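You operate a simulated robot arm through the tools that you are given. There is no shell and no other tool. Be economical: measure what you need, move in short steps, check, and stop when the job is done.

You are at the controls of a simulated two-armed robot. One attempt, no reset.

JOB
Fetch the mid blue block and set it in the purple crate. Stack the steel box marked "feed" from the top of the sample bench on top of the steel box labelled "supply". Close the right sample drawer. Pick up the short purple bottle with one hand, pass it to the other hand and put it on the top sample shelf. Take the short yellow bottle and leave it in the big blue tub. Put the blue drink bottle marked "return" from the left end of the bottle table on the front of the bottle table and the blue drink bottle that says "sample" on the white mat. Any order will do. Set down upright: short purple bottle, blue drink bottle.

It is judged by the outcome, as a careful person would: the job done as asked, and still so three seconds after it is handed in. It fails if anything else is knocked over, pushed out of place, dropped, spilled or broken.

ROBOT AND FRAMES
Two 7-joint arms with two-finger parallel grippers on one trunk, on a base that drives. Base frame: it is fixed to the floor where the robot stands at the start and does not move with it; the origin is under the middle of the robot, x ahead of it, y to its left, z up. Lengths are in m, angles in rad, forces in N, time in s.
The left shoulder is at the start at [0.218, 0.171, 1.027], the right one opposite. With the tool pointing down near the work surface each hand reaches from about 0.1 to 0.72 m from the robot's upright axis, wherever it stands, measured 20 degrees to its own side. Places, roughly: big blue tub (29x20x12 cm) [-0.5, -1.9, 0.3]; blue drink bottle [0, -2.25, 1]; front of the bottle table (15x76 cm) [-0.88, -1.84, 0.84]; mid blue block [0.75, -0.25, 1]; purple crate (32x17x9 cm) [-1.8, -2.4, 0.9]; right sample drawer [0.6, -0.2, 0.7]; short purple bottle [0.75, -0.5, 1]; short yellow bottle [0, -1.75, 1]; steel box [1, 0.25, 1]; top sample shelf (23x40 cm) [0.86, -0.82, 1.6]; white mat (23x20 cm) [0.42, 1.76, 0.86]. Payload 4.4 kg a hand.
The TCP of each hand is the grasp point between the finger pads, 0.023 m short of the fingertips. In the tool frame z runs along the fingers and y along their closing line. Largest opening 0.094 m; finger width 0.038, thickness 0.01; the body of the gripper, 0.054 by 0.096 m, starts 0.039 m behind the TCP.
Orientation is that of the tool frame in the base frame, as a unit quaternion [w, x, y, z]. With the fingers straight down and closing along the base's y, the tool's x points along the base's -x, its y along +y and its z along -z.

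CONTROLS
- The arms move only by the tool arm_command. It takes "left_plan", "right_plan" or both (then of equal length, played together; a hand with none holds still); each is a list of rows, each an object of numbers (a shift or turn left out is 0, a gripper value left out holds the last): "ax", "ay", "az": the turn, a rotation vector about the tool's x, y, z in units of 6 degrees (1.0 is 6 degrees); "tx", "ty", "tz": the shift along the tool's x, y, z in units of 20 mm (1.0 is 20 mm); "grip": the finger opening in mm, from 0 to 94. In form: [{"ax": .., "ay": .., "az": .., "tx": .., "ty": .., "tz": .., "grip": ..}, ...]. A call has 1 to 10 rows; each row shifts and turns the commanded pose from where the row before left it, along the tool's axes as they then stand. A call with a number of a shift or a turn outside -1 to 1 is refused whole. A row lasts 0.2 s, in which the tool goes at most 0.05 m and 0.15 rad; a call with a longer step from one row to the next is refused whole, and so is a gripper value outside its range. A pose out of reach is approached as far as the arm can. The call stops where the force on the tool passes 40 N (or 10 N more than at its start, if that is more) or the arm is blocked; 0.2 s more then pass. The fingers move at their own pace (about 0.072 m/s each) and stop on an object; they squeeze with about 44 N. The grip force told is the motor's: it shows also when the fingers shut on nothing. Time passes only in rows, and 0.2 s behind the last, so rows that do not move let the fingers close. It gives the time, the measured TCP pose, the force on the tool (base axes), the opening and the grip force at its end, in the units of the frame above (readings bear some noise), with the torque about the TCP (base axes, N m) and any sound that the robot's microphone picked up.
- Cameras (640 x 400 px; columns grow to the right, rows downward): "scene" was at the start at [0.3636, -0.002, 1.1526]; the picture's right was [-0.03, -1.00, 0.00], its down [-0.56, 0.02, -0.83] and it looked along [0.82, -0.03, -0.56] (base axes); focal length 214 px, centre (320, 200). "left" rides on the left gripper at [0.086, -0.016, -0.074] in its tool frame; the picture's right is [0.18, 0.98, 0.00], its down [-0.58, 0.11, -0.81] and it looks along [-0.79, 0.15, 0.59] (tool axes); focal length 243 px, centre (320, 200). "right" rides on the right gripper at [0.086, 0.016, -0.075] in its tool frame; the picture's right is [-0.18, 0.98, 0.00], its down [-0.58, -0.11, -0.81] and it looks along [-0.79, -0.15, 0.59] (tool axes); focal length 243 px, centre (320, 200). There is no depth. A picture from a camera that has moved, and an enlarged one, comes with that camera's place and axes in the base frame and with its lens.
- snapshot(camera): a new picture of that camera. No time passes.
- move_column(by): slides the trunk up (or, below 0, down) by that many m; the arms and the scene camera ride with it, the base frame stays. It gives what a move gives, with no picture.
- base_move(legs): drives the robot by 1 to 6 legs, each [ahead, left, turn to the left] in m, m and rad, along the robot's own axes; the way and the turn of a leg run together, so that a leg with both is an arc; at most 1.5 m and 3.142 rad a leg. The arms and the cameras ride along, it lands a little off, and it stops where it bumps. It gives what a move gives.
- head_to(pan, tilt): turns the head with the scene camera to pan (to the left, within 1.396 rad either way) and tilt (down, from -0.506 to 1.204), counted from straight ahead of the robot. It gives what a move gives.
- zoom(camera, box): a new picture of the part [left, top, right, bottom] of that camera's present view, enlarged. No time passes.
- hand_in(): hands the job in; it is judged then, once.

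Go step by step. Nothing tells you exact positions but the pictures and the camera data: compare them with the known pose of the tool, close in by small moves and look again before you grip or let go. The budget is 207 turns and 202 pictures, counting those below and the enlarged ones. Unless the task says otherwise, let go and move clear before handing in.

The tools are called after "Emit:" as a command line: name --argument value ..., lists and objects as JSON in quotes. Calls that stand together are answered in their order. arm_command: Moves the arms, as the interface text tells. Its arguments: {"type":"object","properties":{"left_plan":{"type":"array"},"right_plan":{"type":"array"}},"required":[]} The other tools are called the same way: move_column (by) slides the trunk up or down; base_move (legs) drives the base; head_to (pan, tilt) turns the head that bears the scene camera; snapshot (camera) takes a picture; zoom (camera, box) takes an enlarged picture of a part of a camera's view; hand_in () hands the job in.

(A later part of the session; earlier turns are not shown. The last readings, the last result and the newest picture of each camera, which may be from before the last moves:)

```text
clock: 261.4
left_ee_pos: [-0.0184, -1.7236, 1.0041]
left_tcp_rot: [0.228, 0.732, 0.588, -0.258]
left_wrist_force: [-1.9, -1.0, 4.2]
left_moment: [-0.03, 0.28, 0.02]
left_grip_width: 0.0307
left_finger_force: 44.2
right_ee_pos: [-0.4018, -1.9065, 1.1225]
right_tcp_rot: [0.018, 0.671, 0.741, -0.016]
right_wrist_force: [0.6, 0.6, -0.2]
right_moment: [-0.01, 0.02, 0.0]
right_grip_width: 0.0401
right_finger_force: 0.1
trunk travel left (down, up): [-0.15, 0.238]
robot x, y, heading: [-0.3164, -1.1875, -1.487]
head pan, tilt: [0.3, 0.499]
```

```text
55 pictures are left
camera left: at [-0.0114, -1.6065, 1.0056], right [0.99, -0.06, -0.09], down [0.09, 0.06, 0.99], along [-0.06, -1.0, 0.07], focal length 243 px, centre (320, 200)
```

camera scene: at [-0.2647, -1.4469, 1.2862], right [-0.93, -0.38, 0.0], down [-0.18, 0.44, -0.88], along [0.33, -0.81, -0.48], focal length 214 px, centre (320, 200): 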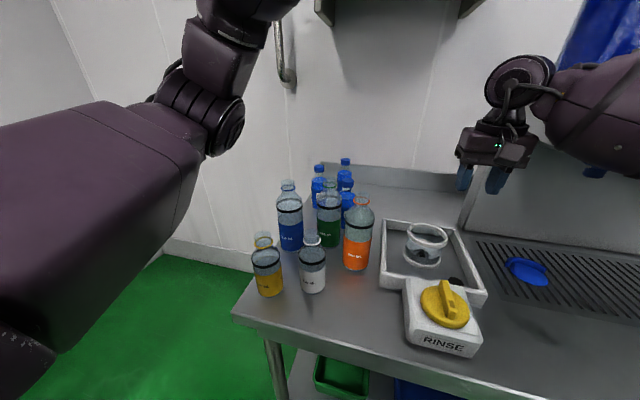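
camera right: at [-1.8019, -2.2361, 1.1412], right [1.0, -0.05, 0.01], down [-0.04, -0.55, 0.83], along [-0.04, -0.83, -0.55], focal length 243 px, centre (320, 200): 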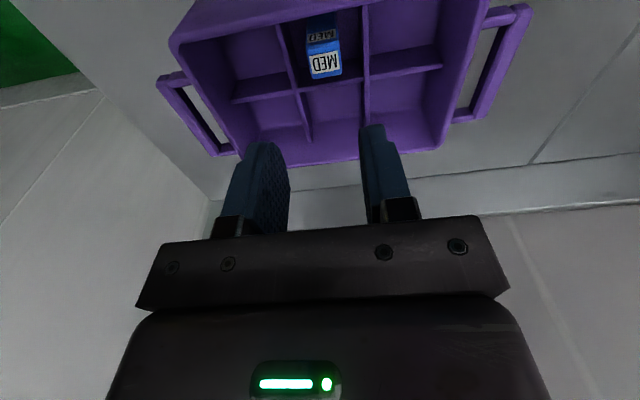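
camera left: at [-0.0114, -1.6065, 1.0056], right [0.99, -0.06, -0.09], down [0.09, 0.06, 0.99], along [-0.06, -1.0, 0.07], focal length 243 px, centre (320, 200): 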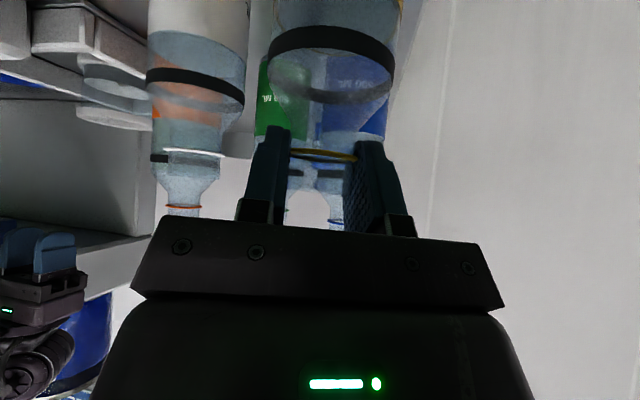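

To reach under the table into the tub I want a flatter hand; I'll re-grip the yellow bottle's neck at ~62° before lifting.

Emit:
arm_command --left_plan '[{"grip": 90}, {}, {}, {"ay": -1}, {"ay": -1}, {"ay": -1}, {"ay": -1}, {"tz": 0.21, "tx": -0.15}]'

Emit:
snapshot --camera "left"

Emit:
zoom --camera "scene" --box '[210, 190, 340, 310]'

```text
clock: 263.2
left_ee_pos: [-0.0176, -1.731, 1.0023]
left_tcp_rot: [0.346, 0.662, 0.528, -0.404]
left_wrist_force: [0.0, 0.2, 0.8]
left_moment: [0.03, -0.02, 0.0]
left_grip_width: 0.09
left_finger_force: 0.1
left hand out of reach, approached as far as the arm can: row 6
right_ee_pos: [-0.401, -1.9072, 1.1212]
right_tcp_rot: [0.019, 0.671, 0.741, -0.015]
right_wrist_force: [0.4, -0.1, 0.1]
right_moment: [-0.02, -0.01, 0.04]
right_grip_width: 0.04
right_finger_force: 0.0
trunk travel left (down, up): [-0.15, 0.238]
robot x, y, heading: [-0.313, -1.1896, -1.483]
head pan, tilt: [0.3, 0.499]
```

```text
54 pictures are left
camera left: at [-0.0095, -1.6253, 0.9572], right [0.98, -0.12, -0.14], down [0.18, 0.45, 0.88], along [-0.05, -0.89, 0.46], focal length 243 px, centre (320, 200)
```

left: 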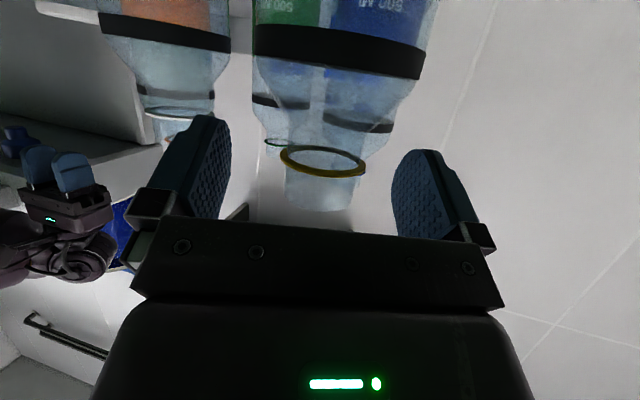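

```text
3.33 times, centred on (275, 250) of scene
camera zoom: at [-0.2648, -1.447, 1.2862], right [-0.93, -0.38, 0.0], down [-0.18, 0.44, -0.88], along [0.33, -0.81, -0.48], focal length 715 px, centre (470, 33)
```

zoom: 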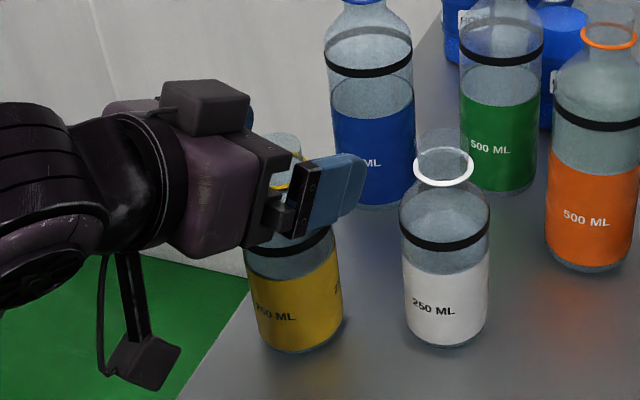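

Emit:
arm_command --left_plan '[{"grip": 20}, {}, {}, {}, {}]'

Emit:
arm_command --left_plan '[{"tx": -0.44, "tz": -0.21}, {"tx": -0.88, "tz": -0.43}, {"tx": -0.88, "tz": -0.43}, {"tx": -0.88, "tz": -0.43}, {"tx": -0.88, "tz": -0.43}, {"tx": -0.88, "tz": -0.43}]'

Emit:
zoom --camera "scene" --box '[180, 130, 380, 290]'

```text
clock: 264.4
left_ee_pos: [-0.0165, -1.731, 1.0012]
left_tcp_rot: [0.346, 0.662, 0.528, -0.405]
left_wrist_force: [0.1, 0.2, 0.2]
left_moment: [-0.02, 0.02, 0.01]
left_grip_width: 0.0305
left_finger_force: 44.3
right_ee_pos: [-0.4021, -1.907, 1.1221]
right_tcp_rot: [0.019, 0.67, 0.742, -0.016]
right_wrist_force: [0.2, 0.4, 0.2]
right_moment: [-0.01, 0.0, -0.01]
right_grip_width: 0.0403
right_finger_force: 0.0
trunk travel left (down, up): [-0.15, 0.238]
robot x, y, heading: [-0.3163, -1.1859, -1.481]
head pan, tilt: [0.3, 0.499]
```

```text
clock: 265.8
left_ee_pos: [-0.0141, -1.7387, 1.1037]
left_tcp_rot: [0.344, 0.663, 0.527, -0.405]
left_wrist_force: [-0.4, 0.5, -0.2]
left_moment: [-0.01, -0.01, -0.01]
left_grip_width: 0.0307
left_finger_force: 43.6
left hand out of reach, approached as far as the arm can: row 2, 4
right_ee_pos: [-0.4014, -1.9061, 1.121]
right_tcp_rot: [0.019, 0.671, 0.741, -0.016]
right_wrist_force: [0.6, 0.3, 0.5]
right_moment: [-0.02, 0.01, 0.0]
right_grip_width: 0.04
right_finger_force: 0.1
trunk travel left (down, up): [-0.15, 0.238]
robot x, y, heading: [-0.3144, -1.1887, -1.479]
head pan, tilt: [0.3, 0.499]
```

```text
2.50 times, centred on (280, 210) of scene
camera zoom: at [-0.2648, -1.4466, 1.2863], right [-0.93, -0.38, 0.0], down [-0.18, 0.44, -0.88], along [0.33, -0.81, -0.48], focal length 536 px, centre (420, 175)
```

zoom: 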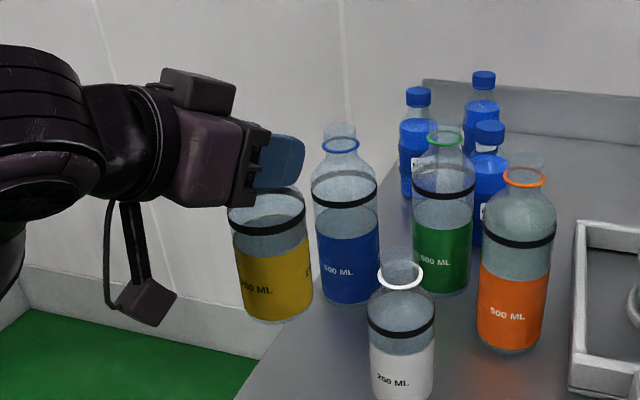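

Emit:
base_move --legs '[[-0.45, 0, 0.04], [0, -0.565, 0]]'

Emit:
arm_command --right_plan '[{"tx": 1, "tz": -1}, {"tx": 1, "tz": -1}, {"tx": 1, "tz": -1}, {"tx": 1, "tz": -1}, {"tx": 1, "tz": -1}, {"tx": 1, "tz": -1}, {"tx": 1, "tz": -1}, {"tx": 1, "tz": -1}, {"tz": -1}, {"tz": -1}]' --left_plan '[{"tx": 0.88, "tz": 0.43}, {"tx": 0.88, "tz": 0.43}, {"tx": 0.88, "tz": 0.43}, {"tx": 0.88, "tz": 0.43}, {"tx": 0.88, "tz": 0.43}, {"tx": 0.88, "tz": 0.43}, {"tx": 0.88, "tz": 0.43}, {"tx": 0.88, "tz": 0.43}, {"tx": 0.88, "tz": 0.43}, {"tx": 0.88, "tz": 0.43}]'

Emit:
move_column --by -0.15

Emit:
head_to --pan 0.3 --tilt 0.7

Emit:
snapshot --camera "scene"

```text
clock: 273.6
left_ee_pos: [-0.6036, -1.3481, 1.1041]
left_tcp_rot: [0.354, 0.651, 0.542, -0.397]
left_wrist_force: [0.3, 0.7, -1.0]
left_moment: [0.0, 0.01, -0.01]
left_grip_width: 0.0306
left_finger_force: 43.6
right_ee_pos: [-0.984, -1.5293, 1.1211]
right_tcp_rot: [0.019, 0.656, 0.755, -0.015]
right_wrist_force: [0.0, 0.0, 0.2]
right_moment: [0.01, -0.02, -0.02]
right_grip_width: 0.0401
right_finger_force: 0.0
trunk travel left (down, up): [-0.15, 0.238]
robot x, y, heading: [-0.9307, -0.8068, -1.442]
head pan, tilt: [0.3, 0.499]
```

```text
clock: 275.8
left_ee_pos: [-0.5974, -1.3493, 0.907]
left_tcp_rot: [0.354, 0.651, 0.541, -0.398]
left_wrist_force: [0.5, -0.5, -0.5]
left_moment: [0.0, -0.02, 0.01]
left_grip_width: 0.0307
left_finger_force: 44.0
right_ee_pos: [-1.0073, -1.3599, 1.314]
right_tcp_rot: [0.019, 0.655, 0.755, -0.016]
right_wrist_force: [-0.2, 0.4, -0.5]
right_moment: [-0.02, 0.01, 0.01]
right_grip_width: 0.04
right_finger_force: 0.1
trunk travel left (down, up): [-0.15, 0.238]
robot x, y, heading: [-0.929, -0.8058, -1.44]
head pan, tilt: [0.3, 0.499]
```

```text
clock: 277.5
left_ee_pos: [-0.6008, -1.3217, 0.6586]
left_tcp_rot: [0.25, 0.687, 0.596, -0.332]
left_wrist_force: [0.2, 0.0, 0.4]
left_moment: [0.02, 0.0, -0.04]
left_grip_width: 0.0307
left_finger_force: 43.8
right_ee_pos: [-1.0083, -1.3616, 1.1637]
right_tcp_rot: [0.02, 0.656, 0.754, -0.015]
right_wrist_force: [-0.1, 0.1, 0.1]
right_moment: [-0.04, 0.0, -0.03]
right_grip_width: 0.0402
right_finger_force: 0.0
trunk travel left (down, up): [0.0, 0.388]
robot x, y, heading: [-0.9317, -0.8061, -1.444]
head pan, tilt: [0.3, 0.499]
```

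```text
clock: 278.3
left_ee_pos: [-0.6009, -1.323, 0.658]
left_tcp_rot: [0.25, 0.687, 0.597, -0.331]
left_wrist_force: [-0.8, 0.1, -1.1]
left_moment: [-0.03, -0.01, -0.02]
left_grip_width: 0.0305
left_finger_force: 44.3
right_ee_pos: [-1.0083, -1.3621, 1.1638]
right_tcp_rot: [0.019, 0.656, 0.755, -0.015]
right_wrist_force: [1.1, 0.3, 0.8]
right_moment: [-0.02, -0.02, 0.02]
right_grip_width: 0.0399
right_finger_force: 0.1
trunk travel left (down, up): [0.0, 0.388]
robot x, y, heading: [-0.9274, -0.8046, -1.438]
head pan, tilt: [0.3, 0.7]
```

```text
51 pictures are left
camera scene: at [-0.8528, -1.1867, 1.086], right [-0.91, -0.42, 0.0], down [-0.27, 0.59, -0.77], along [0.32, -0.7, -0.64], focal length 214 px, centre (320, 200)
```

scene: 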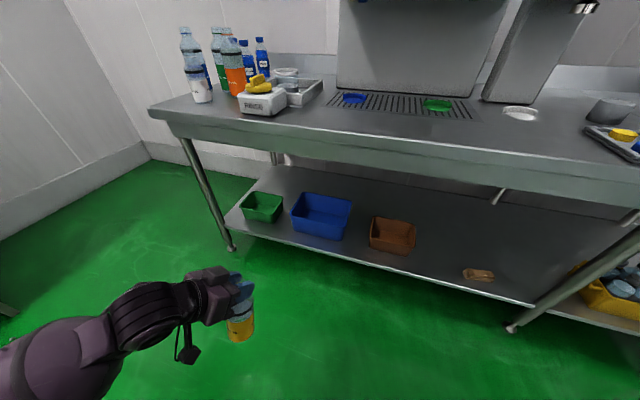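

Emit:
arm_command --left_plan '[{"tx": -0.64, "ty": 0.29, "tz": 0.71}, {"tx": -0.64, "ty": 0.29, "tz": 0.71}, {"tx": -0.64, "ty": 0.29, "tz": 0.71}, {"tx": -0.64, "ty": 0.29, "tz": 0.71}, {"tx": -0.64, "ty": 0.29, "tz": 0.71}, {"tx": -0.64, "ty": 0.29, "tz": 0.71}]'

```text
clock: 279.7
left_ee_pos: [-0.5854, -1.4416, 0.6581]
left_tcp_rot: [0.25, 0.687, 0.597, -0.33]
left_wrist_force: [-0.2, -0.8, -0.3]
left_moment: [-0.01, -0.01, 0.0]
left_grip_width: 0.0304
left_finger_force: 43.8
right_ee_pos: [-1.0086, -1.3617, 1.1641]
right_tcp_rot: [0.019, 0.656, 0.754, -0.016]
right_wrist_force: [-0.1, 0.2, 0.4]
right_moment: [-0.02, 0.03, -0.01]
right_grip_width: 0.0401
right_finger_force: 0.1
trunk travel left (down, up): [0.0, 0.388]
robot x, y, heading: [-0.9304, -0.8075, -1.439]
head pan, tilt: [0.3, 0.7]
```

Emit:
arm_command --left_plan '[{"ay": -0.9}, {"ay": -0.9}, {"ay": -0.75}, {"az": 0.87}]'

Emit:
snapshot --camera "scene"

```text
clock: 280.7
left_ee_pos: [-0.5861, -1.4411, 0.6579]
left_tcp_rot: [0.348, 0.661, 0.529, -0.404]
left_wrist_force: [0.8, 0.0, -0.6]
left_moment: [-0.04, 0.0, 0.04]
left_grip_width: 0.0305
left_finger_force: 43.8
right_ee_pos: [-1.009, -1.3626, 1.1647]
right_tcp_rot: [0.02, 0.656, 0.755, -0.015]
right_wrist_force: [0.3, -0.8, 0.5]
right_moment: [0.05, 0.02, -0.04]
right_grip_width: 0.0401
right_finger_force: 0.0
trunk travel left (down, up): [0.0, 0.388]
robot x, y, heading: [-0.9264, -0.8068, -1.442]
head pan, tilt: [0.3, 0.7]
```

```text
50 pictures are left
camera scene: at [-0.8527, -1.1866, 1.086], right [-0.91, -0.42, 0.0], down [-0.27, 0.59, -0.76], along [0.32, -0.7, -0.64], focal length 214 px, centre (320, 200)
```

scene: 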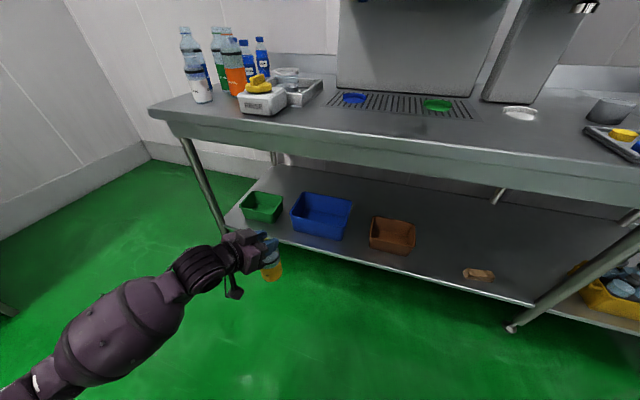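

Emit:
arm_command --left_plan '[{"tx": 0.84, "tz": 0.4}, {"tx": 0.84, "tz": 0.4}, {"tx": 0.84, "tz": 0.4}, {"tx": 0.84, "tz": 0.4}, {"tx": 0.84, "tz": 0.4}]'

Emit:
snapshot --camera "left"

```text
clock: 281.9
left_ee_pos: [-0.5835, -1.4402, 0.5647]
left_tcp_rot: [0.347, 0.661, 0.528, -0.404]
left_wrist_force: [1.1, -0.1, -0.5]
left_moment: [0.0, 0.05, 0.02]
left_grip_width: 0.0306
left_finger_force: 44.2
right_ee_pos: [-1.0094, -1.3625, 1.1634]
right_tcp_rot: [0.02, 0.656, 0.755, -0.016]
right_wrist_force: [0.0, -0.4, -0.2]
right_moment: [-0.02, 0.0, -0.01]
right_grip_width: 0.0399
right_finger_force: 0.1
trunk travel left (down, up): [0.0, 0.388]
robot x, y, heading: [-0.9301, -0.806, -1.442]
head pan, tilt: [0.3, 0.7]
```

```text
49 pictures are left
camera left: at [-0.5761, -1.3339, 0.5195], right [0.98, -0.12, -0.13], down [0.17, 0.45, 0.88], along [-0.04, -0.89, 0.46], focal length 243 px, centre (320, 200)
```

left: 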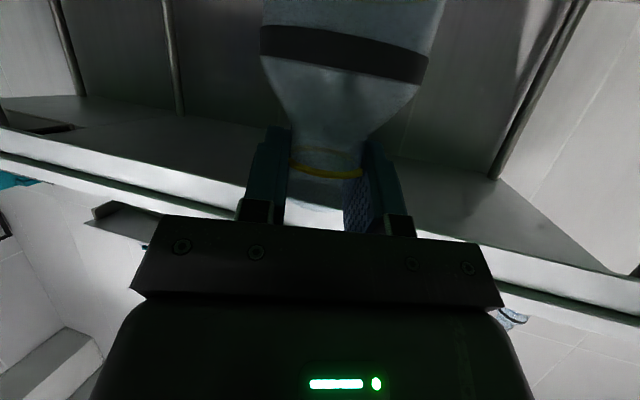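

Emit:
base_move --legs '[[0.3, 0, 0]]'

Emit:
head_to --pan 0.5 --tilt 0.9

Emit:
snapshot --camera "scene"

```text
clock: 283.9
left_ee_pos: [-0.5494, -1.7433, 0.564]
left_tcp_rot: [0.346, 0.663, 0.527, -0.404]
left_wrist_force: [0.4, 0.2, 0.1]
left_moment: [-0.01, 0.0, 0.02]
left_grip_width: 0.0306
left_finger_force: 43.5
right_ee_pos: [-0.9743, -1.6631, 1.1627]
right_tcp_rot: [0.018, 0.658, 0.752, -0.015]
right_wrist_force: [-0.3, 0.3, 0.4]
right_moment: [0.0, 0.01, 0.0]
right_grip_width: 0.04
right_finger_force: 0.2
trunk travel left (down, up): [0.0, 0.388]
robot x, y, heading: [-0.8916, -1.1047, -1.451]
head pan, tilt: [0.3, 0.7]
```

```text
clock: 284.6
left_ee_pos: [-0.5497, -1.7432, 0.5644]
left_tcp_rot: [0.346, 0.663, 0.527, -0.405]
left_wrist_force: [0.2, -0.3, 0.7]
left_moment: [0.01, -0.01, -0.04]
left_grip_width: 0.0305
left_finger_force: 44.4
right_ee_pos: [-0.9744, -1.6617, 1.1626]
right_tcp_rot: [0.019, 0.659, 0.752, -0.016]
right_wrist_force: [-1.4, 0.0, 0.3]
right_moment: [-0.02, -0.02, 0.0]
right_grip_width: 0.0399
right_finger_force: 0.0
trunk travel left (down, up): [0.0, 0.388]
robot x, y, heading: [-0.889, -1.1063, -1.448]
head pan, tilt: [0.499, 0.901]
```

```text
48 pictures are left
camera scene: at [-0.8084, -1.472, 1.0698], right [-0.81, -0.58, 0.0], down [-0.46, 0.64, -0.62], along [0.36, -0.51, -0.78], focal length 214 px, centre (320, 200)
```

scene: 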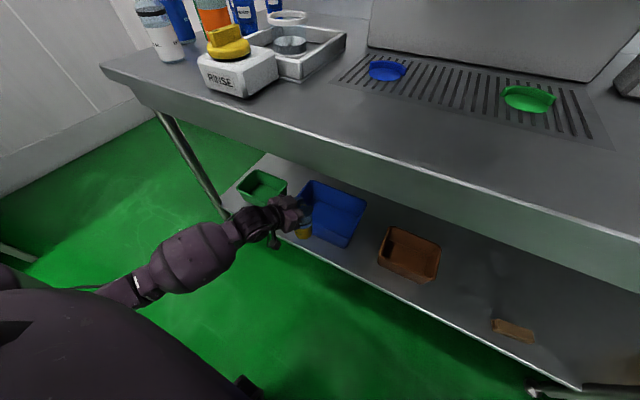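

Emit:
base_move --legs '[[0.185, 0, 0]]'

Emit:
snapshot --camera "scene"

Emit:
snapshot --camera "left"

```text
clock: 286.2
left_ee_pos: [-0.5276, -1.9274, 0.5648]
left_tcp_rot: [0.345, 0.663, 0.527, -0.404]
left_wrist_force: [0.2, 0.5, 0.4]
left_moment: [-0.05, 0.0, -0.01]
left_grip_width: 0.0308
left_finger_force: 44.0
right_ee_pos: [-0.9528, -1.8467, 1.1628]
right_tcp_rot: [0.02, 0.659, 0.752, -0.015]
right_wrist_force: [-0.2, 0.2, -1.2]
right_moment: [0.0, 0.0, 0.0]
right_grip_width: 0.0398
right_finger_force: 0.0
trunk travel left (down, up): [0.0, 0.388]
robot x, y, heading: [-0.8717, -1.2927, -1.451]
head pan, tilt: [0.499, 0.901]
```

```text
47 pictures are left
camera scene: at [-0.7859, -1.6565, 1.0696], right [-0.81, -0.58, 0.0], down [-0.46, 0.64, -0.62], along [0.36, -0.5, -0.78], focal length 214 px, centre (320, 200)
```

scene: 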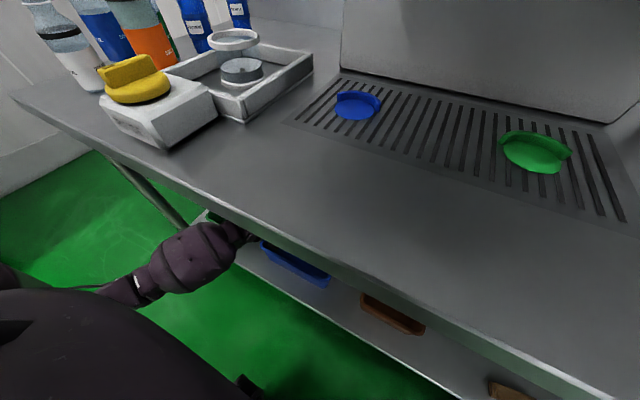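

```text
46 pictures are left
camera left: at [-0.5195, -1.8215, 0.5193], right [0.98, -0.13, -0.13], down [0.18, 0.45, 0.88], along [-0.05, -0.89, 0.46], focal length 243 px, centre (320, 200)
```

left: 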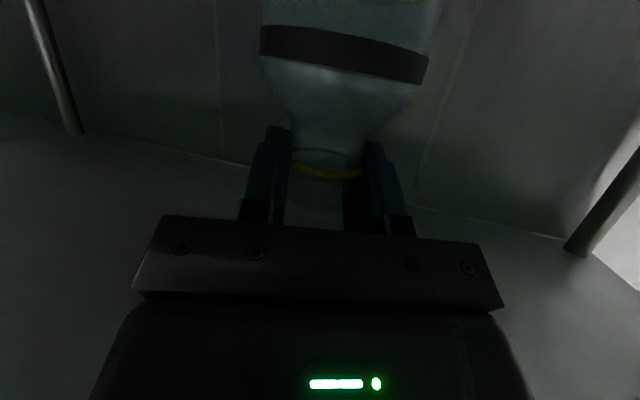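

Emit:
arm_command --left_plan '[{"tx": 0.3, "ty": -0.24, "tz": -0.64}, {"tx": 0.3, "ty": -0.24, "tz": -0.64}, {"tx": 0.9, "ty": -0.03, "tz": 0.434}, {"tx": 0.9, "ty": -0.03, "tz": 0.434}, {"tx": 0.9, "ty": -0.03, "tz": 0.434}, {"tx": 0.9, "ty": -0.03, "tz": 0.434}]'

Emit:
zoom --camera "scene" --box '[180, 180, 400, 340]'

```text
clock: 287.6
left_ee_pos: [-0.5319, -1.8988, 0.4857]
left_tcp_rot: [0.345, 0.663, 0.526, -0.405]
left_wrist_force: [-0.2, -0.6, -0.1]
left_moment: [-0.01, 0.01, -0.01]
left_grip_width: 0.0302
left_finger_force: 44.1
right_ee_pos: [-0.952, -1.846, 1.1627]
right_tcp_rot: [0.019, 0.658, 0.752, -0.016]
right_wrist_force: [-1.4, 0.1, 0.4]
right_moment: [-0.01, 0.0, 0.01]
right_grip_width: 0.04
right_finger_force: 0.2
trunk travel left (down, up): [0.0, 0.388]
robot x, y, heading: [-0.8648, -1.2918, -1.443]
head pan, tilt: [0.499, 0.901]
```

```text
2.50 times, centred on (290, 260) of scene
camera zoom: at [-0.7859, -1.6561, 1.0698], right [-0.81, -0.58, 0.0], down [-0.46, 0.64, -0.62], along [0.36, -0.51, -0.78], focal length 536 px, centre (395, 50)
```

zoom: 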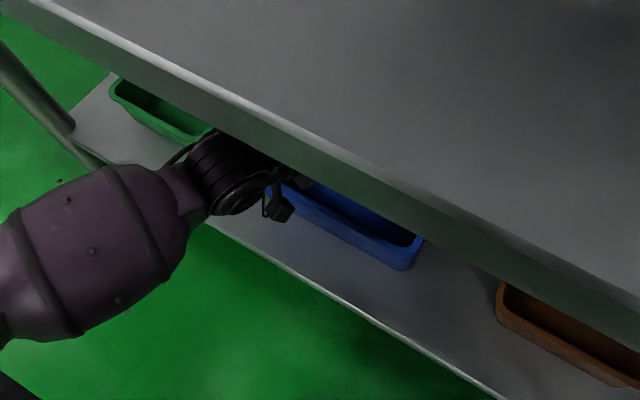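

Emit:
arm_command --left_plan '[{"tx": -0.16, "ty": 0.1, "tz": 0.35}, {"tx": 0.45, "ty": -0.02, "tz": 0.217}, {"tx": 0.45, "ty": -0.02, "tz": 0.217}, {"tx": 0.3, "tz": 0.145}, {"tx": 0.3, "tz": 0.145}, {"tx": 0.3, "tz": 0.145}]'

```text
clock: 289.0
left_ee_pos: [-0.5296, -1.9069, 0.4442]
left_tcp_rot: [0.344, 0.664, 0.526, -0.405]
left_wrist_force: [-0.6, 0.5, -0.9]
left_moment: [0.02, 0.01, 0.0]
left_grip_width: 0.0308
left_finger_force: 44.1
right_ee_pos: [-0.9523, -1.846, 1.1637]
right_tcp_rot: [0.019, 0.658, 0.753, -0.016]
right_wrist_force: [0.1, 0.1, -0.4]
right_moment: [-0.01, -0.01, 0.0]
right_grip_width: 0.0398
right_finger_force: 0.0
trunk travel left (down, up): [0.0, 0.388]
robot x, y, heading: [-0.8675, -1.2922, -1.45]
head pan, tilt: [0.499, 0.901]
```

Emit:
arm_command --left_plan '[{"tx": 0.2, "tz": 0.097}, {"tx": 0.2, "tz": 0.097}, {"tx": 0.2, "tz": 0.097}]'

Emit:
arm_command --left_plan '[{"tx": 0.15, "tz": 0.072}, {"tx": 0.15, "tz": 0.072}, {"tx": 0.15, "tz": 0.072}]'

```text
clock: 289.8
left_ee_pos: [-0.5297, -1.9053, 0.4328]
left_tcp_rot: [0.346, 0.663, 0.526, -0.405]
left_wrist_force: [0.2, -0.1, 0.0]
left_moment: [-0.02, 0.03, 0.0]
left_grip_width: 0.0307
left_finger_force: 44.3
right_ee_pos: [-0.9517, -1.8458, 1.1637]
right_tcp_rot: [0.018, 0.659, 0.752, -0.016]
right_wrist_force: [1.6, 0.0, 0.4]
right_moment: [-0.02, -0.02, 0.04]
right_grip_width: 0.0398
right_finger_force: 0.1
trunk travel left (down, up): [0.0, 0.388]
robot x, y, heading: [-0.8697, -1.2899, -1.45]
head pan, tilt: [0.499, 0.901]
```

```text
clock: 290.6
left_ee_pos: [-0.5292, -1.9058, 0.4218]
left_tcp_rot: [0.345, 0.663, 0.525, -0.406]
left_wrist_force: [0.3, -0.2, 0.6]
left_moment: [0.0, -0.03, -0.01]
left_grip_width: 0.0305
left_finger_force: 44.0
right_ee_pos: [-0.9524, -1.8463, 1.1626]
right_tcp_rot: [0.019, 0.658, 0.752, -0.015]
right_wrist_force: [-0.1, -0.6, -0.5]
right_moment: [0.03, 0.03, -0.01]
right_grip_width: 0.0401
right_finger_force: 0.2
trunk travel left (down, up): [0.0, 0.388]
robot x, y, heading: [-0.8664, -1.2896, -1.448]
head pan, tilt: [0.499, 0.901]
```

Emit:
arm_command --left_plan '[{"tx": 0.15, "tz": 0.072}, {"tx": 0.15, "tz": 0.072}]'

Emit:
arm_command --left_plan '[{"tx": 0.15, "tz": 0.072}, {"tx": 0.15, "tz": 0.072}]'

```text
clock: 291.2
left_ee_pos: [-0.5282, -1.9061, 0.4156]
left_tcp_rot: [0.346, 0.663, 0.526, -0.405]
left_wrist_force: [-0.5, -0.1, -0.1]
left_moment: [0.01, -0.01, -0.01]
left_grip_width: 0.0306
left_finger_force: 44.5
right_ee_pos: [-0.9517, -1.8463, 1.1636]
right_tcp_rot: [0.018, 0.658, 0.752, -0.015]
right_wrist_force: [0.4, -0.8, 0.0]
right_moment: [-0.01, -0.02, -0.03]
right_grip_width: 0.04
right_finger_force: 0.0
trunk travel left (down, up): [0.0, 0.388]
robot x, y, heading: [-0.867, -1.2926, -1.445]
head pan, tilt: [0.499, 0.901]
```

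```text
clock: 291.8
left_ee_pos: [-0.5274, -1.9063, 0.4066]
left_tcp_rot: [0.345, 0.664, 0.526, -0.404]
left_wrist_force: [0.4, 0.5, -0.2]
left_moment: [-0.01, 0.01, 0.0]
left_grip_width: 0.0306
left_finger_force: 44.1
right_ee_pos: [-0.9521, -1.847, 1.1634]
right_tcp_rot: [0.019, 0.658, 0.753, -0.015]
right_wrist_force: [0.2, 0.0, 0.2]
right_moment: [0.0, -0.02, -0.01]
right_grip_width: 0.0398
right_finger_force: 0.1
trunk travel left (down, up): [0.0, 0.388]
robot x, y, heading: [-0.8651, -1.2913, -1.454]
head pan, tilt: [0.499, 0.901]
```

Emit:
arm_command --left_plan '[{"tx": 0.18, "tz": 0.087}, {"tx": 0.18, "tz": 0.087}, {"tx": 0.18, "tz": 0.087}, {"tx": 0.18, "tz": 0.087}]'

Emit:
zoom --camera "scene" --box '[180, 180, 400, 340]'

```text
clock: 292.8
left_ee_pos: [-0.5276, -1.9062, 0.3915]
left_tcp_rot: [0.345, 0.664, 0.526, -0.404]
left_wrist_force: [0.1, -0.6, -0.8]
left_moment: [-0.02, 0.01, 0.01]
left_grip_width: 0.0306
left_finger_force: 44.2
right_ee_pos: [-0.9528, -1.8465, 1.1645]
right_tcp_rot: [0.02, 0.658, 0.752, -0.015]
right_wrist_force: [0.2, 0.0, -0.8]
right_moment: [0.04, 0.0, -0.05]
right_grip_width: 0.0397
right_finger_force: 0.1
trunk travel left (down, up): [0.0, 0.388]
robot x, y, heading: [-0.8656, -1.2914, -1.45]
head pan, tilt: [0.499, 0.901]
```

```text
2.50 times, centred on (290, 260) of scene
camera zoom: at [-0.7859, -1.656, 1.0698], right [-0.81, -0.58, 0.0], down [-0.46, 0.64, -0.62], along [0.36, -0.51, -0.78], focal length 536 px, centre (395, 50)
```

zoom: 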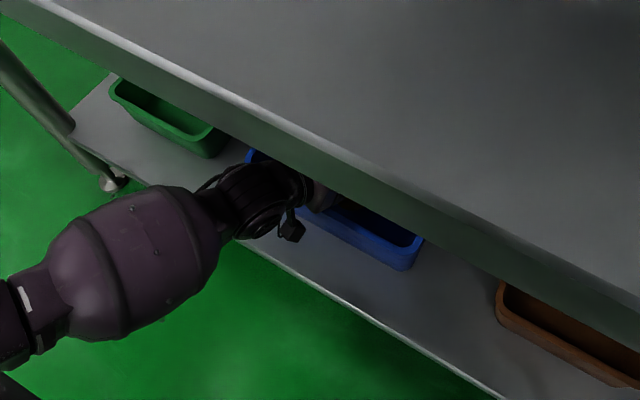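

Emit:
arm_command --left_plan '[{"tx": 0.18, "tz": 0.087}, {"tx": 0.18, "tz": 0.087}, {"tx": 0.18, "tz": 0.087}]'

Emit:
arm_command --left_plan '[{"tx": 0.15, "tz": 0.072}, {"tx": 0.15, "tz": 0.072}]'

Emit:
arm_command --left_plan '[{"tx": 0.15, "tz": 0.072}, {"tx": 0.15, "tz": 0.072}]'

```text
clock: 293.6
left_ee_pos: [-0.5271, -1.9073, 0.3838]
left_tcp_rot: [0.348, 0.661, 0.525, -0.407]
left_wrist_force: [2.7, 5.3, 23.8]
left_moment: [0.95, 0.17, -0.13]
left_grip_width: 0.0307
left_finger_force: 43.6
right_ee_pos: [-0.9522, -1.8438, 1.1653]
right_tcp_rot: [0.02, 0.659, 0.752, -0.016]
right_wrist_force: [0.9, 0.0, -1.3]
right_moment: [-0.01, 0.01, 0.02]
right_grip_width: 0.0403
right_finger_force: 0.0
trunk travel left (down, up): [0.0, 0.388]
robot x, y, heading: [-0.8677, -1.2897, -1.445]
head pan, tilt: [0.499, 0.901]
```

```text
clock: 294.2
left_ee_pos: [-0.5286, -1.9116, 0.381]
left_tcp_rot: [0.351, 0.659, 0.522, -0.412]
left_wrist_force: [0.5, 2.4, 20.6]
left_moment: [0.23, 0.37, -0.01]
left_grip_width: 0.0308
left_finger_force: 44.3
right_ee_pos: [-0.9528, -1.8458, 1.1651]
right_tcp_rot: [0.019, 0.659, 0.752, -0.015]
right_wrist_force: [-0.7, 0.0, -0.9]
right_moment: [-0.02, 0.01, 0.03]
right_grip_width: 0.04
right_finger_force: 0.0
trunk travel left (down, up): [0.0, 0.388]
robot x, y, heading: [-0.8699, -1.2893, -1.45]
head pan, tilt: [0.499, 0.901]
stopped in row 2 (left hand): the force on the tool passed its limit at 40 N (the readings are from after the stop); the commanded pose is now the measured one
```

```text
clock: 294.7
left_ee_pos: [-0.5277, -1.9134, 0.3805]
left_tcp_rot: [0.353, 0.657, 0.521, -0.415]
left_wrist_force: [-0.4, 0.9, 18.1]
left_moment: [0.14, 0.54, 0.02]
left_grip_width: 0.0306
left_finger_force: 44.2
right_ee_pos: [-0.9508, -1.8466, 1.1636]
right_tcp_rot: [0.019, 0.659, 0.752, -0.015]
right_wrist_force: [0.2, -0.5, 0.0]
right_moment: [0.04, 0.02, -0.02]
right_grip_width: 0.0401
right_finger_force: 0.0
trunk travel left (down, up): [0.0, 0.388]
robot x, y, heading: [-0.8666, -1.294, -1.448]
head pan, tilt: [0.499, 0.901]
stopped in row 2 (left hand): the force on the tool passed its limit at 42 N (the readings are from after the stop); the commanded pose is now the measured one
```

Emit:
arm_command --left_plan '[{"tx": -0.08, "tz": -0.04}, {"grip": 60}, {}, {"tx": -0.45, "tz": -0.217}, {"tx": -0.9, "tz": -0.434}, {"tx": -0.9, "tz": -0.434}, {"tx": -0.9, "tz": -0.434}, {"tx": -0.9, "tz": -0.434}]'

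Emit:
snapshot --camera "left"

```text
clock: 296.5
left_ee_pos: [-0.5307, -1.9092, 0.4681]
left_tcp_rot: [0.352, 0.658, 0.523, -0.412]
left_wrist_force: [0.0, 0.0, 0.1]
left_moment: [0.0, -0.03, -0.01]
left_grip_width: 0.06
left_finger_force: 0.0
right_ee_pos: [-0.9522, -1.8462, 1.1652]
right_tcp_rot: [0.019, 0.658, 0.753, -0.015]
right_wrist_force: [0.7, 0.6, 0.3]
right_moment: [-0.01, 0.0, -0.01]
right_grip_width: 0.0402
right_finger_force: 0.0
trunk travel left (down, up): [0.0, 0.388]
robot x, y, heading: [-0.8685, -1.2924, -1.443]
head pan, tilt: [0.499, 0.901]
```

```text
43 pictures are left
camera left: at [-0.5222, -1.8036, 0.4212], right [0.98, -0.13, -0.14], down [0.18, 0.47, 0.87], along [-0.05, -0.87, 0.48], focal length 243 px, centre (320, 200)
```

left: 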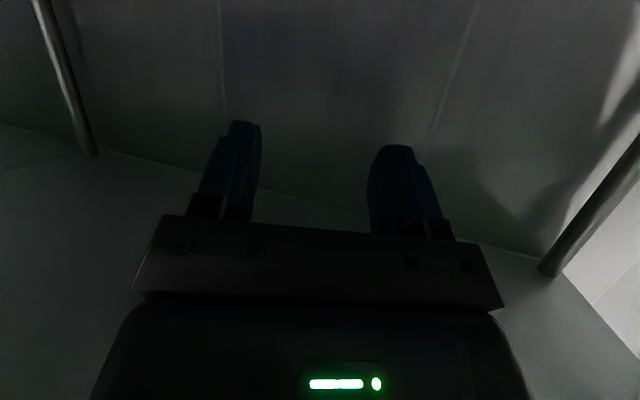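

Emit:
base_move --legs '[[-0.5, 0, 0]]'

Emit:
head_to --pan 0.4 --tilt 0.6

Emit:
snapshot --camera "scene"

```text
clock: 299.4
left_ee_pos: [-0.5926, -1.4114, 0.4688]
left_tcp_rot: [0.352, 0.659, 0.521, -0.412]
left_wrist_force: [-0.1, 0.3, 0.4]
left_moment: [-0.02, 0.05, 0.01]
left_grip_width: 0.0601
left_finger_force: 0.0
right_ee_pos: [-1.0146, -1.3465, 1.1642]
right_tcp_rot: [0.019, 0.66, 0.751, -0.015]
right_wrist_force: [0.3, 0.8, -0.1]
right_moment: [-0.03, 0.01, 0.01]
right_grip_width: 0.0401
right_finger_force: 0.1
trunk travel left (down, up): [0.0, 0.388]
robot x, y, heading: [-0.9313, -0.792, -1.451]
head pan, tilt: [0.499, 0.901]
```

```text
clock: 300.2
left_ee_pos: [-0.5927, -1.4104, 0.4676]
left_tcp_rot: [0.351, 0.659, 0.521, -0.412]
left_wrist_force: [-0.7, -0.5, -0.2]
left_moment: [0.02, 0.0, -0.01]
left_grip_width: 0.0597
left_finger_force: 0.0
right_ee_pos: [-1.015, -1.3454, 1.1641]
right_tcp_rot: [0.019, 0.66, 0.751, -0.015]
right_wrist_force: [-0.9, -0.5, 0.7]
right_moment: [0.01, -0.01, 0.0]
right_grip_width: 0.0399
right_finger_force: 0.0
trunk travel left (down, up): [0.0, 0.388]
robot x, y, heading: [-0.9314, -0.7921, -1.448]
head pan, tilt: [0.4, 0.6]
```

```text
42 pictures are left
camera scene: at [-0.8475, -1.1721, 1.0945], right [-0.87, -0.5, 0.0], down [-0.28, 0.49, -0.82], along [0.41, -0.72, -0.57], focal length 214 px, centre (320, 200)
```

scene: 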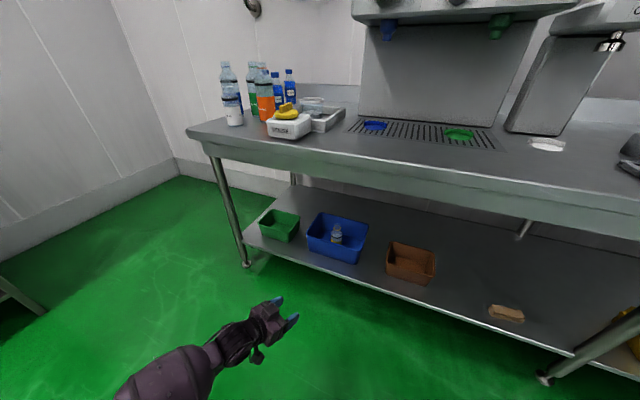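

Yellow bottle is in the blue tub. Now the blue drink bottles: raise up and approach the left end to read their labels.

Emit:
move_column --by 0.3

Emit:
arm_command --left_plan '[{"tx": -1, "tz": -0.48}, {"tx": -1, "tz": -0.48}, {"tx": -1, "tz": -0.48}, {"tx": -1, "tz": -0.48}, {"tx": -1, "tz": -0.48}, {"tx": -1, "tz": -0.48}, {"tx": -1, "tz": -0.48}, {"tx": -1, "tz": -0.48}, {"tx": -1, "tz": -0.48}, {"tx": -1, "tz": -0.48}]'

Emit:
arm_command --left_plan '[{"tx": -1, "tz": -0.48}, {"tx": -1, "tz": -0.48}, {"tx": -1, "tz": -0.48}, {"tx": -1, "tz": -0.48}, {"tx": -1, "tz": -0.48}, {"tx": -1, "tz": -0.48}, {"tx": -1, "tz": -0.48}, {"tx": -1, "tz": -0.48}, {"tx": -1, "tz": -0.48}, {"tx": -1, "tz": -0.48}]'

Emit:
base_move --legs '[[0, 0.72, 0], [0.45, 0, 0]]'

Emit:
head_to --pan 0.15 --tilt 0.5

Emit:
snapshot --camera "scene"

```text
clock: 303.2
left_ee_pos: [-0.5921, -1.4108, 0.7679]
left_tcp_rot: [0.352, 0.659, 0.521, -0.413]
left_wrist_force: [0.2, -0.5, -0.3]
left_moment: [-0.01, -0.01, -0.01]
left_grip_width: 0.0598
left_finger_force: 0.1
right_ee_pos: [-1.0154, -1.3468, 1.4636]
right_tcp_rot: [0.018, 0.66, 0.751, -0.015]
right_wrist_force: [0.6, 0.0, 1.1]
right_moment: [0.03, 0.01, -0.02]
right_grip_width: 0.0399
right_finger_force: 0.0
trunk travel left (down, up): [-0.3, 0.088]
robot x, y, heading: [-0.9251, -0.7939, -1.454]
head pan, tilt: [0.4, 0.6]
```

```text
clock: 305.4
left_ee_pos: [-0.6, -1.4055, 0.9896]
left_tcp_rot: [0.351, 0.66, 0.521, -0.412]
left_wrist_force: [-0.3, -0.7, -0.6]
left_moment: [-0.02, 0.01, -0.01]
left_grip_width: 0.0599
left_finger_force: 0.0
right_ee_pos: [-1.0143, -1.346, 1.4633]
right_tcp_rot: [0.019, 0.659, 0.751, -0.016]
right_wrist_force: [0.9, -0.6, -0.3]
right_moment: [-0.01, -0.01, 0.05]
right_grip_width: 0.0401
right_finger_force: 0.0
trunk travel left (down, up): [-0.3, 0.088]
robot x, y, heading: [-0.9279, -0.789, -1.45]
head pan, tilt: [0.4, 0.6]
```

```text
clock: 307.6
left_ee_pos: [-0.6066, -1.3996, 1.2116]
left_tcp_rot: [0.351, 0.66, 0.521, -0.413]
left_wrist_force: [-0.1, -1.0, -0.2]
left_moment: [0.01, 0.0, 0.0]
left_grip_width: 0.0601
left_finger_force: 0.1
right_ee_pos: [-1.0137, -1.3471, 1.4638]
right_tcp_rot: [0.019, 0.66, 0.751, -0.016]
right_wrist_force: [1.3, 0.4, 0.5]
right_moment: [0.0, -0.01, 0.02]
right_grip_width: 0.0403
right_finger_force: 0.1
trunk travel left (down, up): [-0.3, 0.088]
robot x, y, heading: [-0.9313, -0.7908, -1.446]
head pan, tilt: [0.4, 0.6]
```

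```text
clock: 316.7
left_ee_pos: [0.1687, -1.7521, 1.2106]
left_tcp_rot: [0.352, 0.658, 0.524, -0.411]
left_wrist_force: [0.0, -0.5, 1.2]
left_moment: [-0.01, -0.01, 0.01]
left_grip_width: 0.0601
left_finger_force: 0.0
right_ee_pos: [-0.2402, -1.7034, 1.4636]
right_tcp_rot: [0.019, 0.657, 0.753, -0.015]
right_wrist_force: [-0.5, 0.7, 0.2]
right_moment: [-0.01, 0.01, -0.01]
right_grip_width: 0.0399
right_finger_force: 0.1
trunk travel left (down, up): [-0.3, 0.088]
robot x, y, heading: [-0.1609, -1.1483, -1.442]
head pan, tilt: [0.4, 0.6]
```

```text
clock: 317.4
left_ee_pos: [0.1677, -1.7516, 1.2109]
left_tcp_rot: [0.353, 0.657, 0.524, -0.412]
left_wrist_force: [0.4, -0.5, -0.5]
left_moment: [-0.02, -0.04, 0.01]
left_grip_width: 0.06
left_finger_force: 0.1
right_ee_pos: [-0.2399, -1.7033, 1.465]
right_tcp_rot: [0.02, 0.657, 0.753, -0.015]
right_wrist_force: [0.5, 0.9, 0.1]
right_moment: [0.01, 0.0, 0.0]
right_grip_width: 0.0402
right_finger_force: 0.1
trunk travel left (down, up): [-0.3, 0.088]
robot x, y, heading: [-0.1606, -1.1469, -1.446]
head pan, tilt: [0.15, 0.499]
```

```text
41 pictures are left
camera scene: at [-0.1252, -1.2985, 1.4495], right [-0.96, -0.27, 0.0], down [-0.13, 0.46, -0.88], along [0.24, -0.84, -0.48], focal length 214 px, centre (320, 200)
```

scene: 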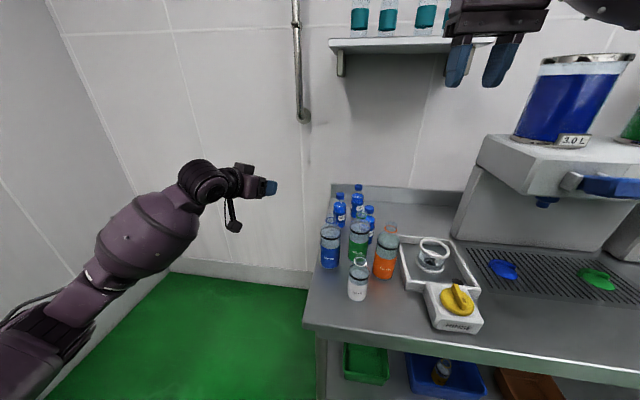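

Emit:
zoom --camera "scene" --box '[310, 175, 410, 285]'

```text
3.64 times, centred on (360, 230) of scene
camera zoom: at [-0.1252, -1.2985, 1.4495], right [-0.96, -0.27, 0.0], down [-0.13, 0.46, -0.88], along [0.24, -0.84, -0.48], focal length 780 px, centre (174, 91)
```

zoom: 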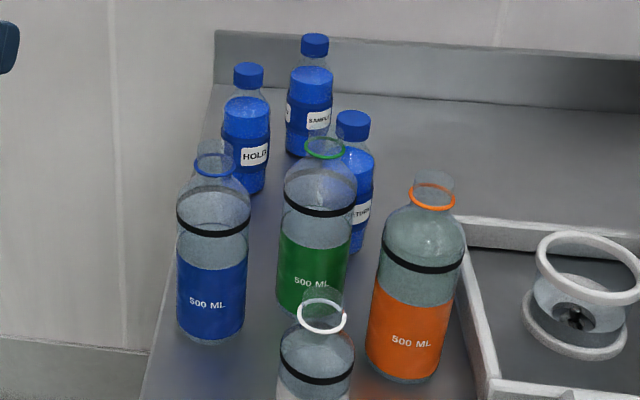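

RETURN is behind the green bottle at about (−0.11, −2.05), SAMPLE at (−0.055, −2.25), HOLD stays. Approaching for RETURN with the right hand, tool vertical.

Emit:
base_move --legs '[[0, 0.08, 0], [0.2, 0, 0]]'

Emit:
arm_command --right_plan '[{"tz": 1, "tx": -0.7, "grip": 70}, {"tz": 1, "tx": -0.7}, {"tz": 1, "tx": -0.7}, {"tz": 1, "tx": -0.7}, {"tz": 1, "tx": -0.7}, {"tz": 1, "tx": -0.7}, {"tz": 1, "tx": -0.7}, {"tz": 1, "tx": -0.7}, {"tz": 1}, {"tz": 1}]'

Emit:
snapshot --camera "right"

```text
clock: 320.0
left_ee_pos: [0.2734, -1.9376, 1.2098]
left_tcp_rot: [0.352, 0.658, 0.523, -0.412]
left_wrist_force: [1.0, 0.0, 1.4]
left_moment: [0.01, 0.0, 0.0]
left_grip_width: 0.0598
left_finger_force: 0.1
right_ee_pos: [-0.136, -1.8869, 1.4633]
right_tcp_rot: [0.019, 0.658, 0.753, -0.015]
right_wrist_force: [0.8, -0.4, 0.6]
right_moment: [0.01, 0.01, 0.03]
right_grip_width: 0.04
right_finger_force: 0.2
trunk travel left (down, up): [-0.3, 0.088]
robot x, y, heading: [-0.0556, -1.3331, -1.442]
head pan, tilt: [0.15, 0.499]
```

```text
clock: 322.2
left_ee_pos: [0.2725, -1.9372, 1.2109]
left_tcp_rot: [0.352, 0.658, 0.524, -0.411]
left_wrist_force: [-0.2, -0.1, -0.3]
left_moment: [0.01, -0.04, 0.05]
left_grip_width: 0.0601
left_finger_force: 0.0
right_ee_pos: [-0.1183, -2.0077, 1.2682]
right_tcp_rot: [0.018, 0.658, 0.753, -0.015]
right_wrist_force: [-0.1, -0.6, 0.1]
right_moment: [0.01, 0.02, -0.02]
right_grip_width: 0.07
right_finger_force: 0.0
trunk travel left (down, up): [-0.3, 0.088]
robot x, y, heading: [-0.055, -1.3309, -1.443]
head pan, tilt: [0.15, 0.499]
```

```text
39 pictures are left
camera right: at [-0.117, -1.9162, 1.3362], right [1.0, -0.05, 0.01], down [-0.04, -0.55, 0.83], along [-0.04, -0.83, -0.55], focal length 243 px, centre (320, 200)
```

right: 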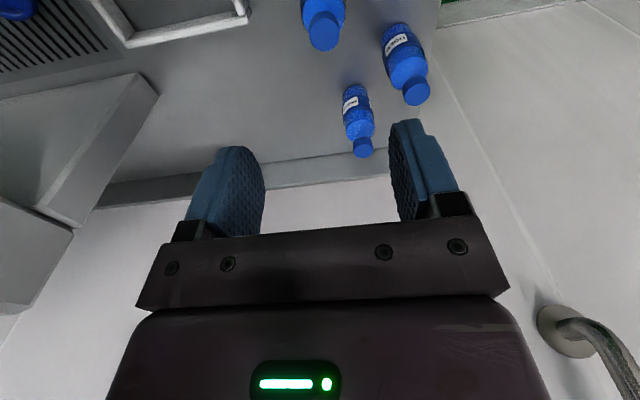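

Emit:
arm_command --right_plan '[{"tz": 1, "tx": -0.13}, {"tz": 1, "tx": -0.13}, {"tz": 1, "tx": -0.13}, {"tz": 1, "tx": -0.13}, {"tz": 1, "tx": -0.13}, {"tz": 1, "tx": -0.13}, {"tz": 1, "tx": -0.13}, {"tz": 1, "tx": -0.13}, {"tz": 1, "tx": -0.13}, {"tz": 1, "tx": -0.13}]'

Emit:
snapshot --camera "right"

Emit:
zoom --camera "scene" --box '[290, 150, 450, 270]'

```text
clock: 324.4
left_ee_pos: [0.2736, -1.9378, 1.2102]
left_tcp_rot: [0.352, 0.658, 0.523, -0.411]
left_wrist_force: [-0.3, 0.8, -0.3]
left_moment: [0.02, -0.03, 0.02]
left_grip_width: 0.0601
left_finger_force: 0.0
right_ee_pos: [-0.1151, -2.0445, 1.0702]
right_tcp_rot: [0.018, 0.657, 0.753, -0.017]
right_wrist_force: [-0.9, -0.1, -0.4]
right_moment: [0.02, 0.01, 0.0]
right_grip_width: 0.0701
right_finger_force: 0.0
trunk travel left (down, up): [-0.3, 0.088]
robot x, y, heading: [-0.0529, -1.3351, -1.445]
head pan, tilt: [0.15, 0.499]
```

```text
38 pictures are left
camera right: at [-0.1127, -1.9531, 1.1381], right [1.0, -0.05, 0.01], down [-0.04, -0.55, 0.83], along [-0.04, -0.83, -0.55], focal length 243 px, centre (320, 200)
```

right: 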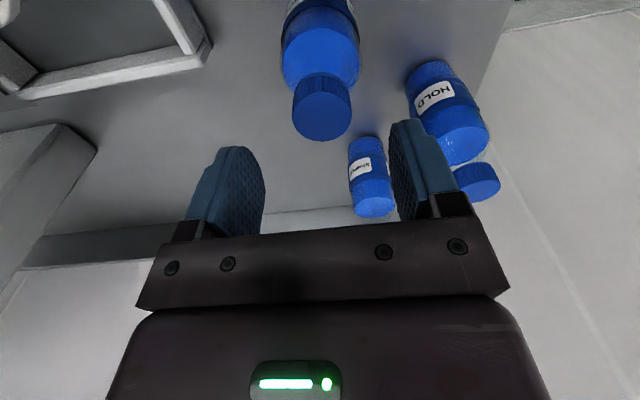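

```text
3.33 times, centred on (370, 210) of scene
camera zoom: at [-0.0199, -1.4841, 1.4495], right [-0.96, -0.27, 0.0], down [-0.13, 0.46, -0.88], along [0.24, -0.84, -0.48], focal length 715 px, centre (153, 167)
```

zoom: 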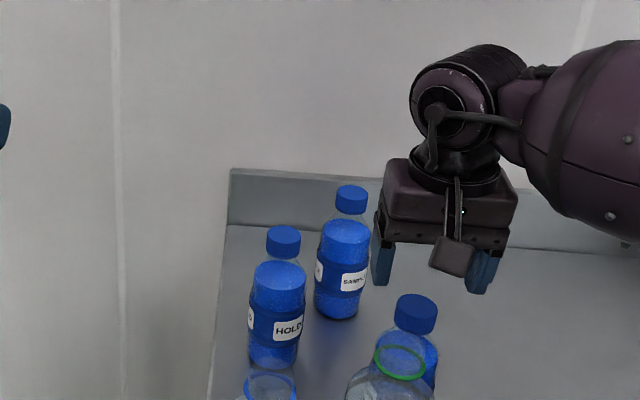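

Emit:
arm_command --right_plan '[{"tz": 1, "tx": 0.1}, {"tz": 1, "tx": 0.1}, {"tz": 1}, {"grip": 15}, {}, {}, {}]'

Emit:
snapshot --camera "right"

```text
clock: 326.0
left_ee_pos: [0.2739, -1.9373, 1.2109]
left_tcp_rot: [0.352, 0.658, 0.524, -0.411]
left_wrist_force: [0.4, -0.6, -0.1]
left_moment: [-0.02, 0.01, -0.01]
left_grip_width: 0.0602
left_finger_force: 0.0
right_ee_pos: [-0.1149, -2.0418, 1.0085]
right_tcp_rot: [0.019, 0.657, 0.753, -0.016]
right_wrist_force: [-1.1, 0.0, 0.4]
right_moment: [0.0, 0.04, -0.02]
right_grip_width: 0.035
right_finger_force: 44.4
trunk travel left (down, up): [-0.3, 0.088]
robot x, y, heading: [-0.0526, -1.3324, -1.447]
head pan, tilt: [0.15, 0.499]
```

```text
36 pictures are left
camera right: at [-0.1116, -1.9505, 1.0772], right [1.0, -0.05, 0.01], down [-0.04, -0.55, 0.83], along [-0.04, -0.83, -0.55], focal length 243 px, centre (320, 200)
```

right: 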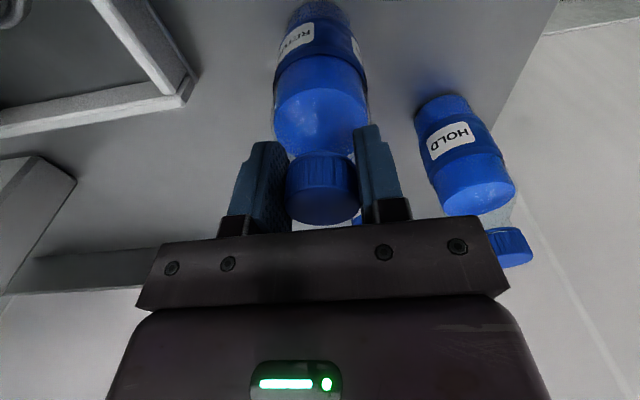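

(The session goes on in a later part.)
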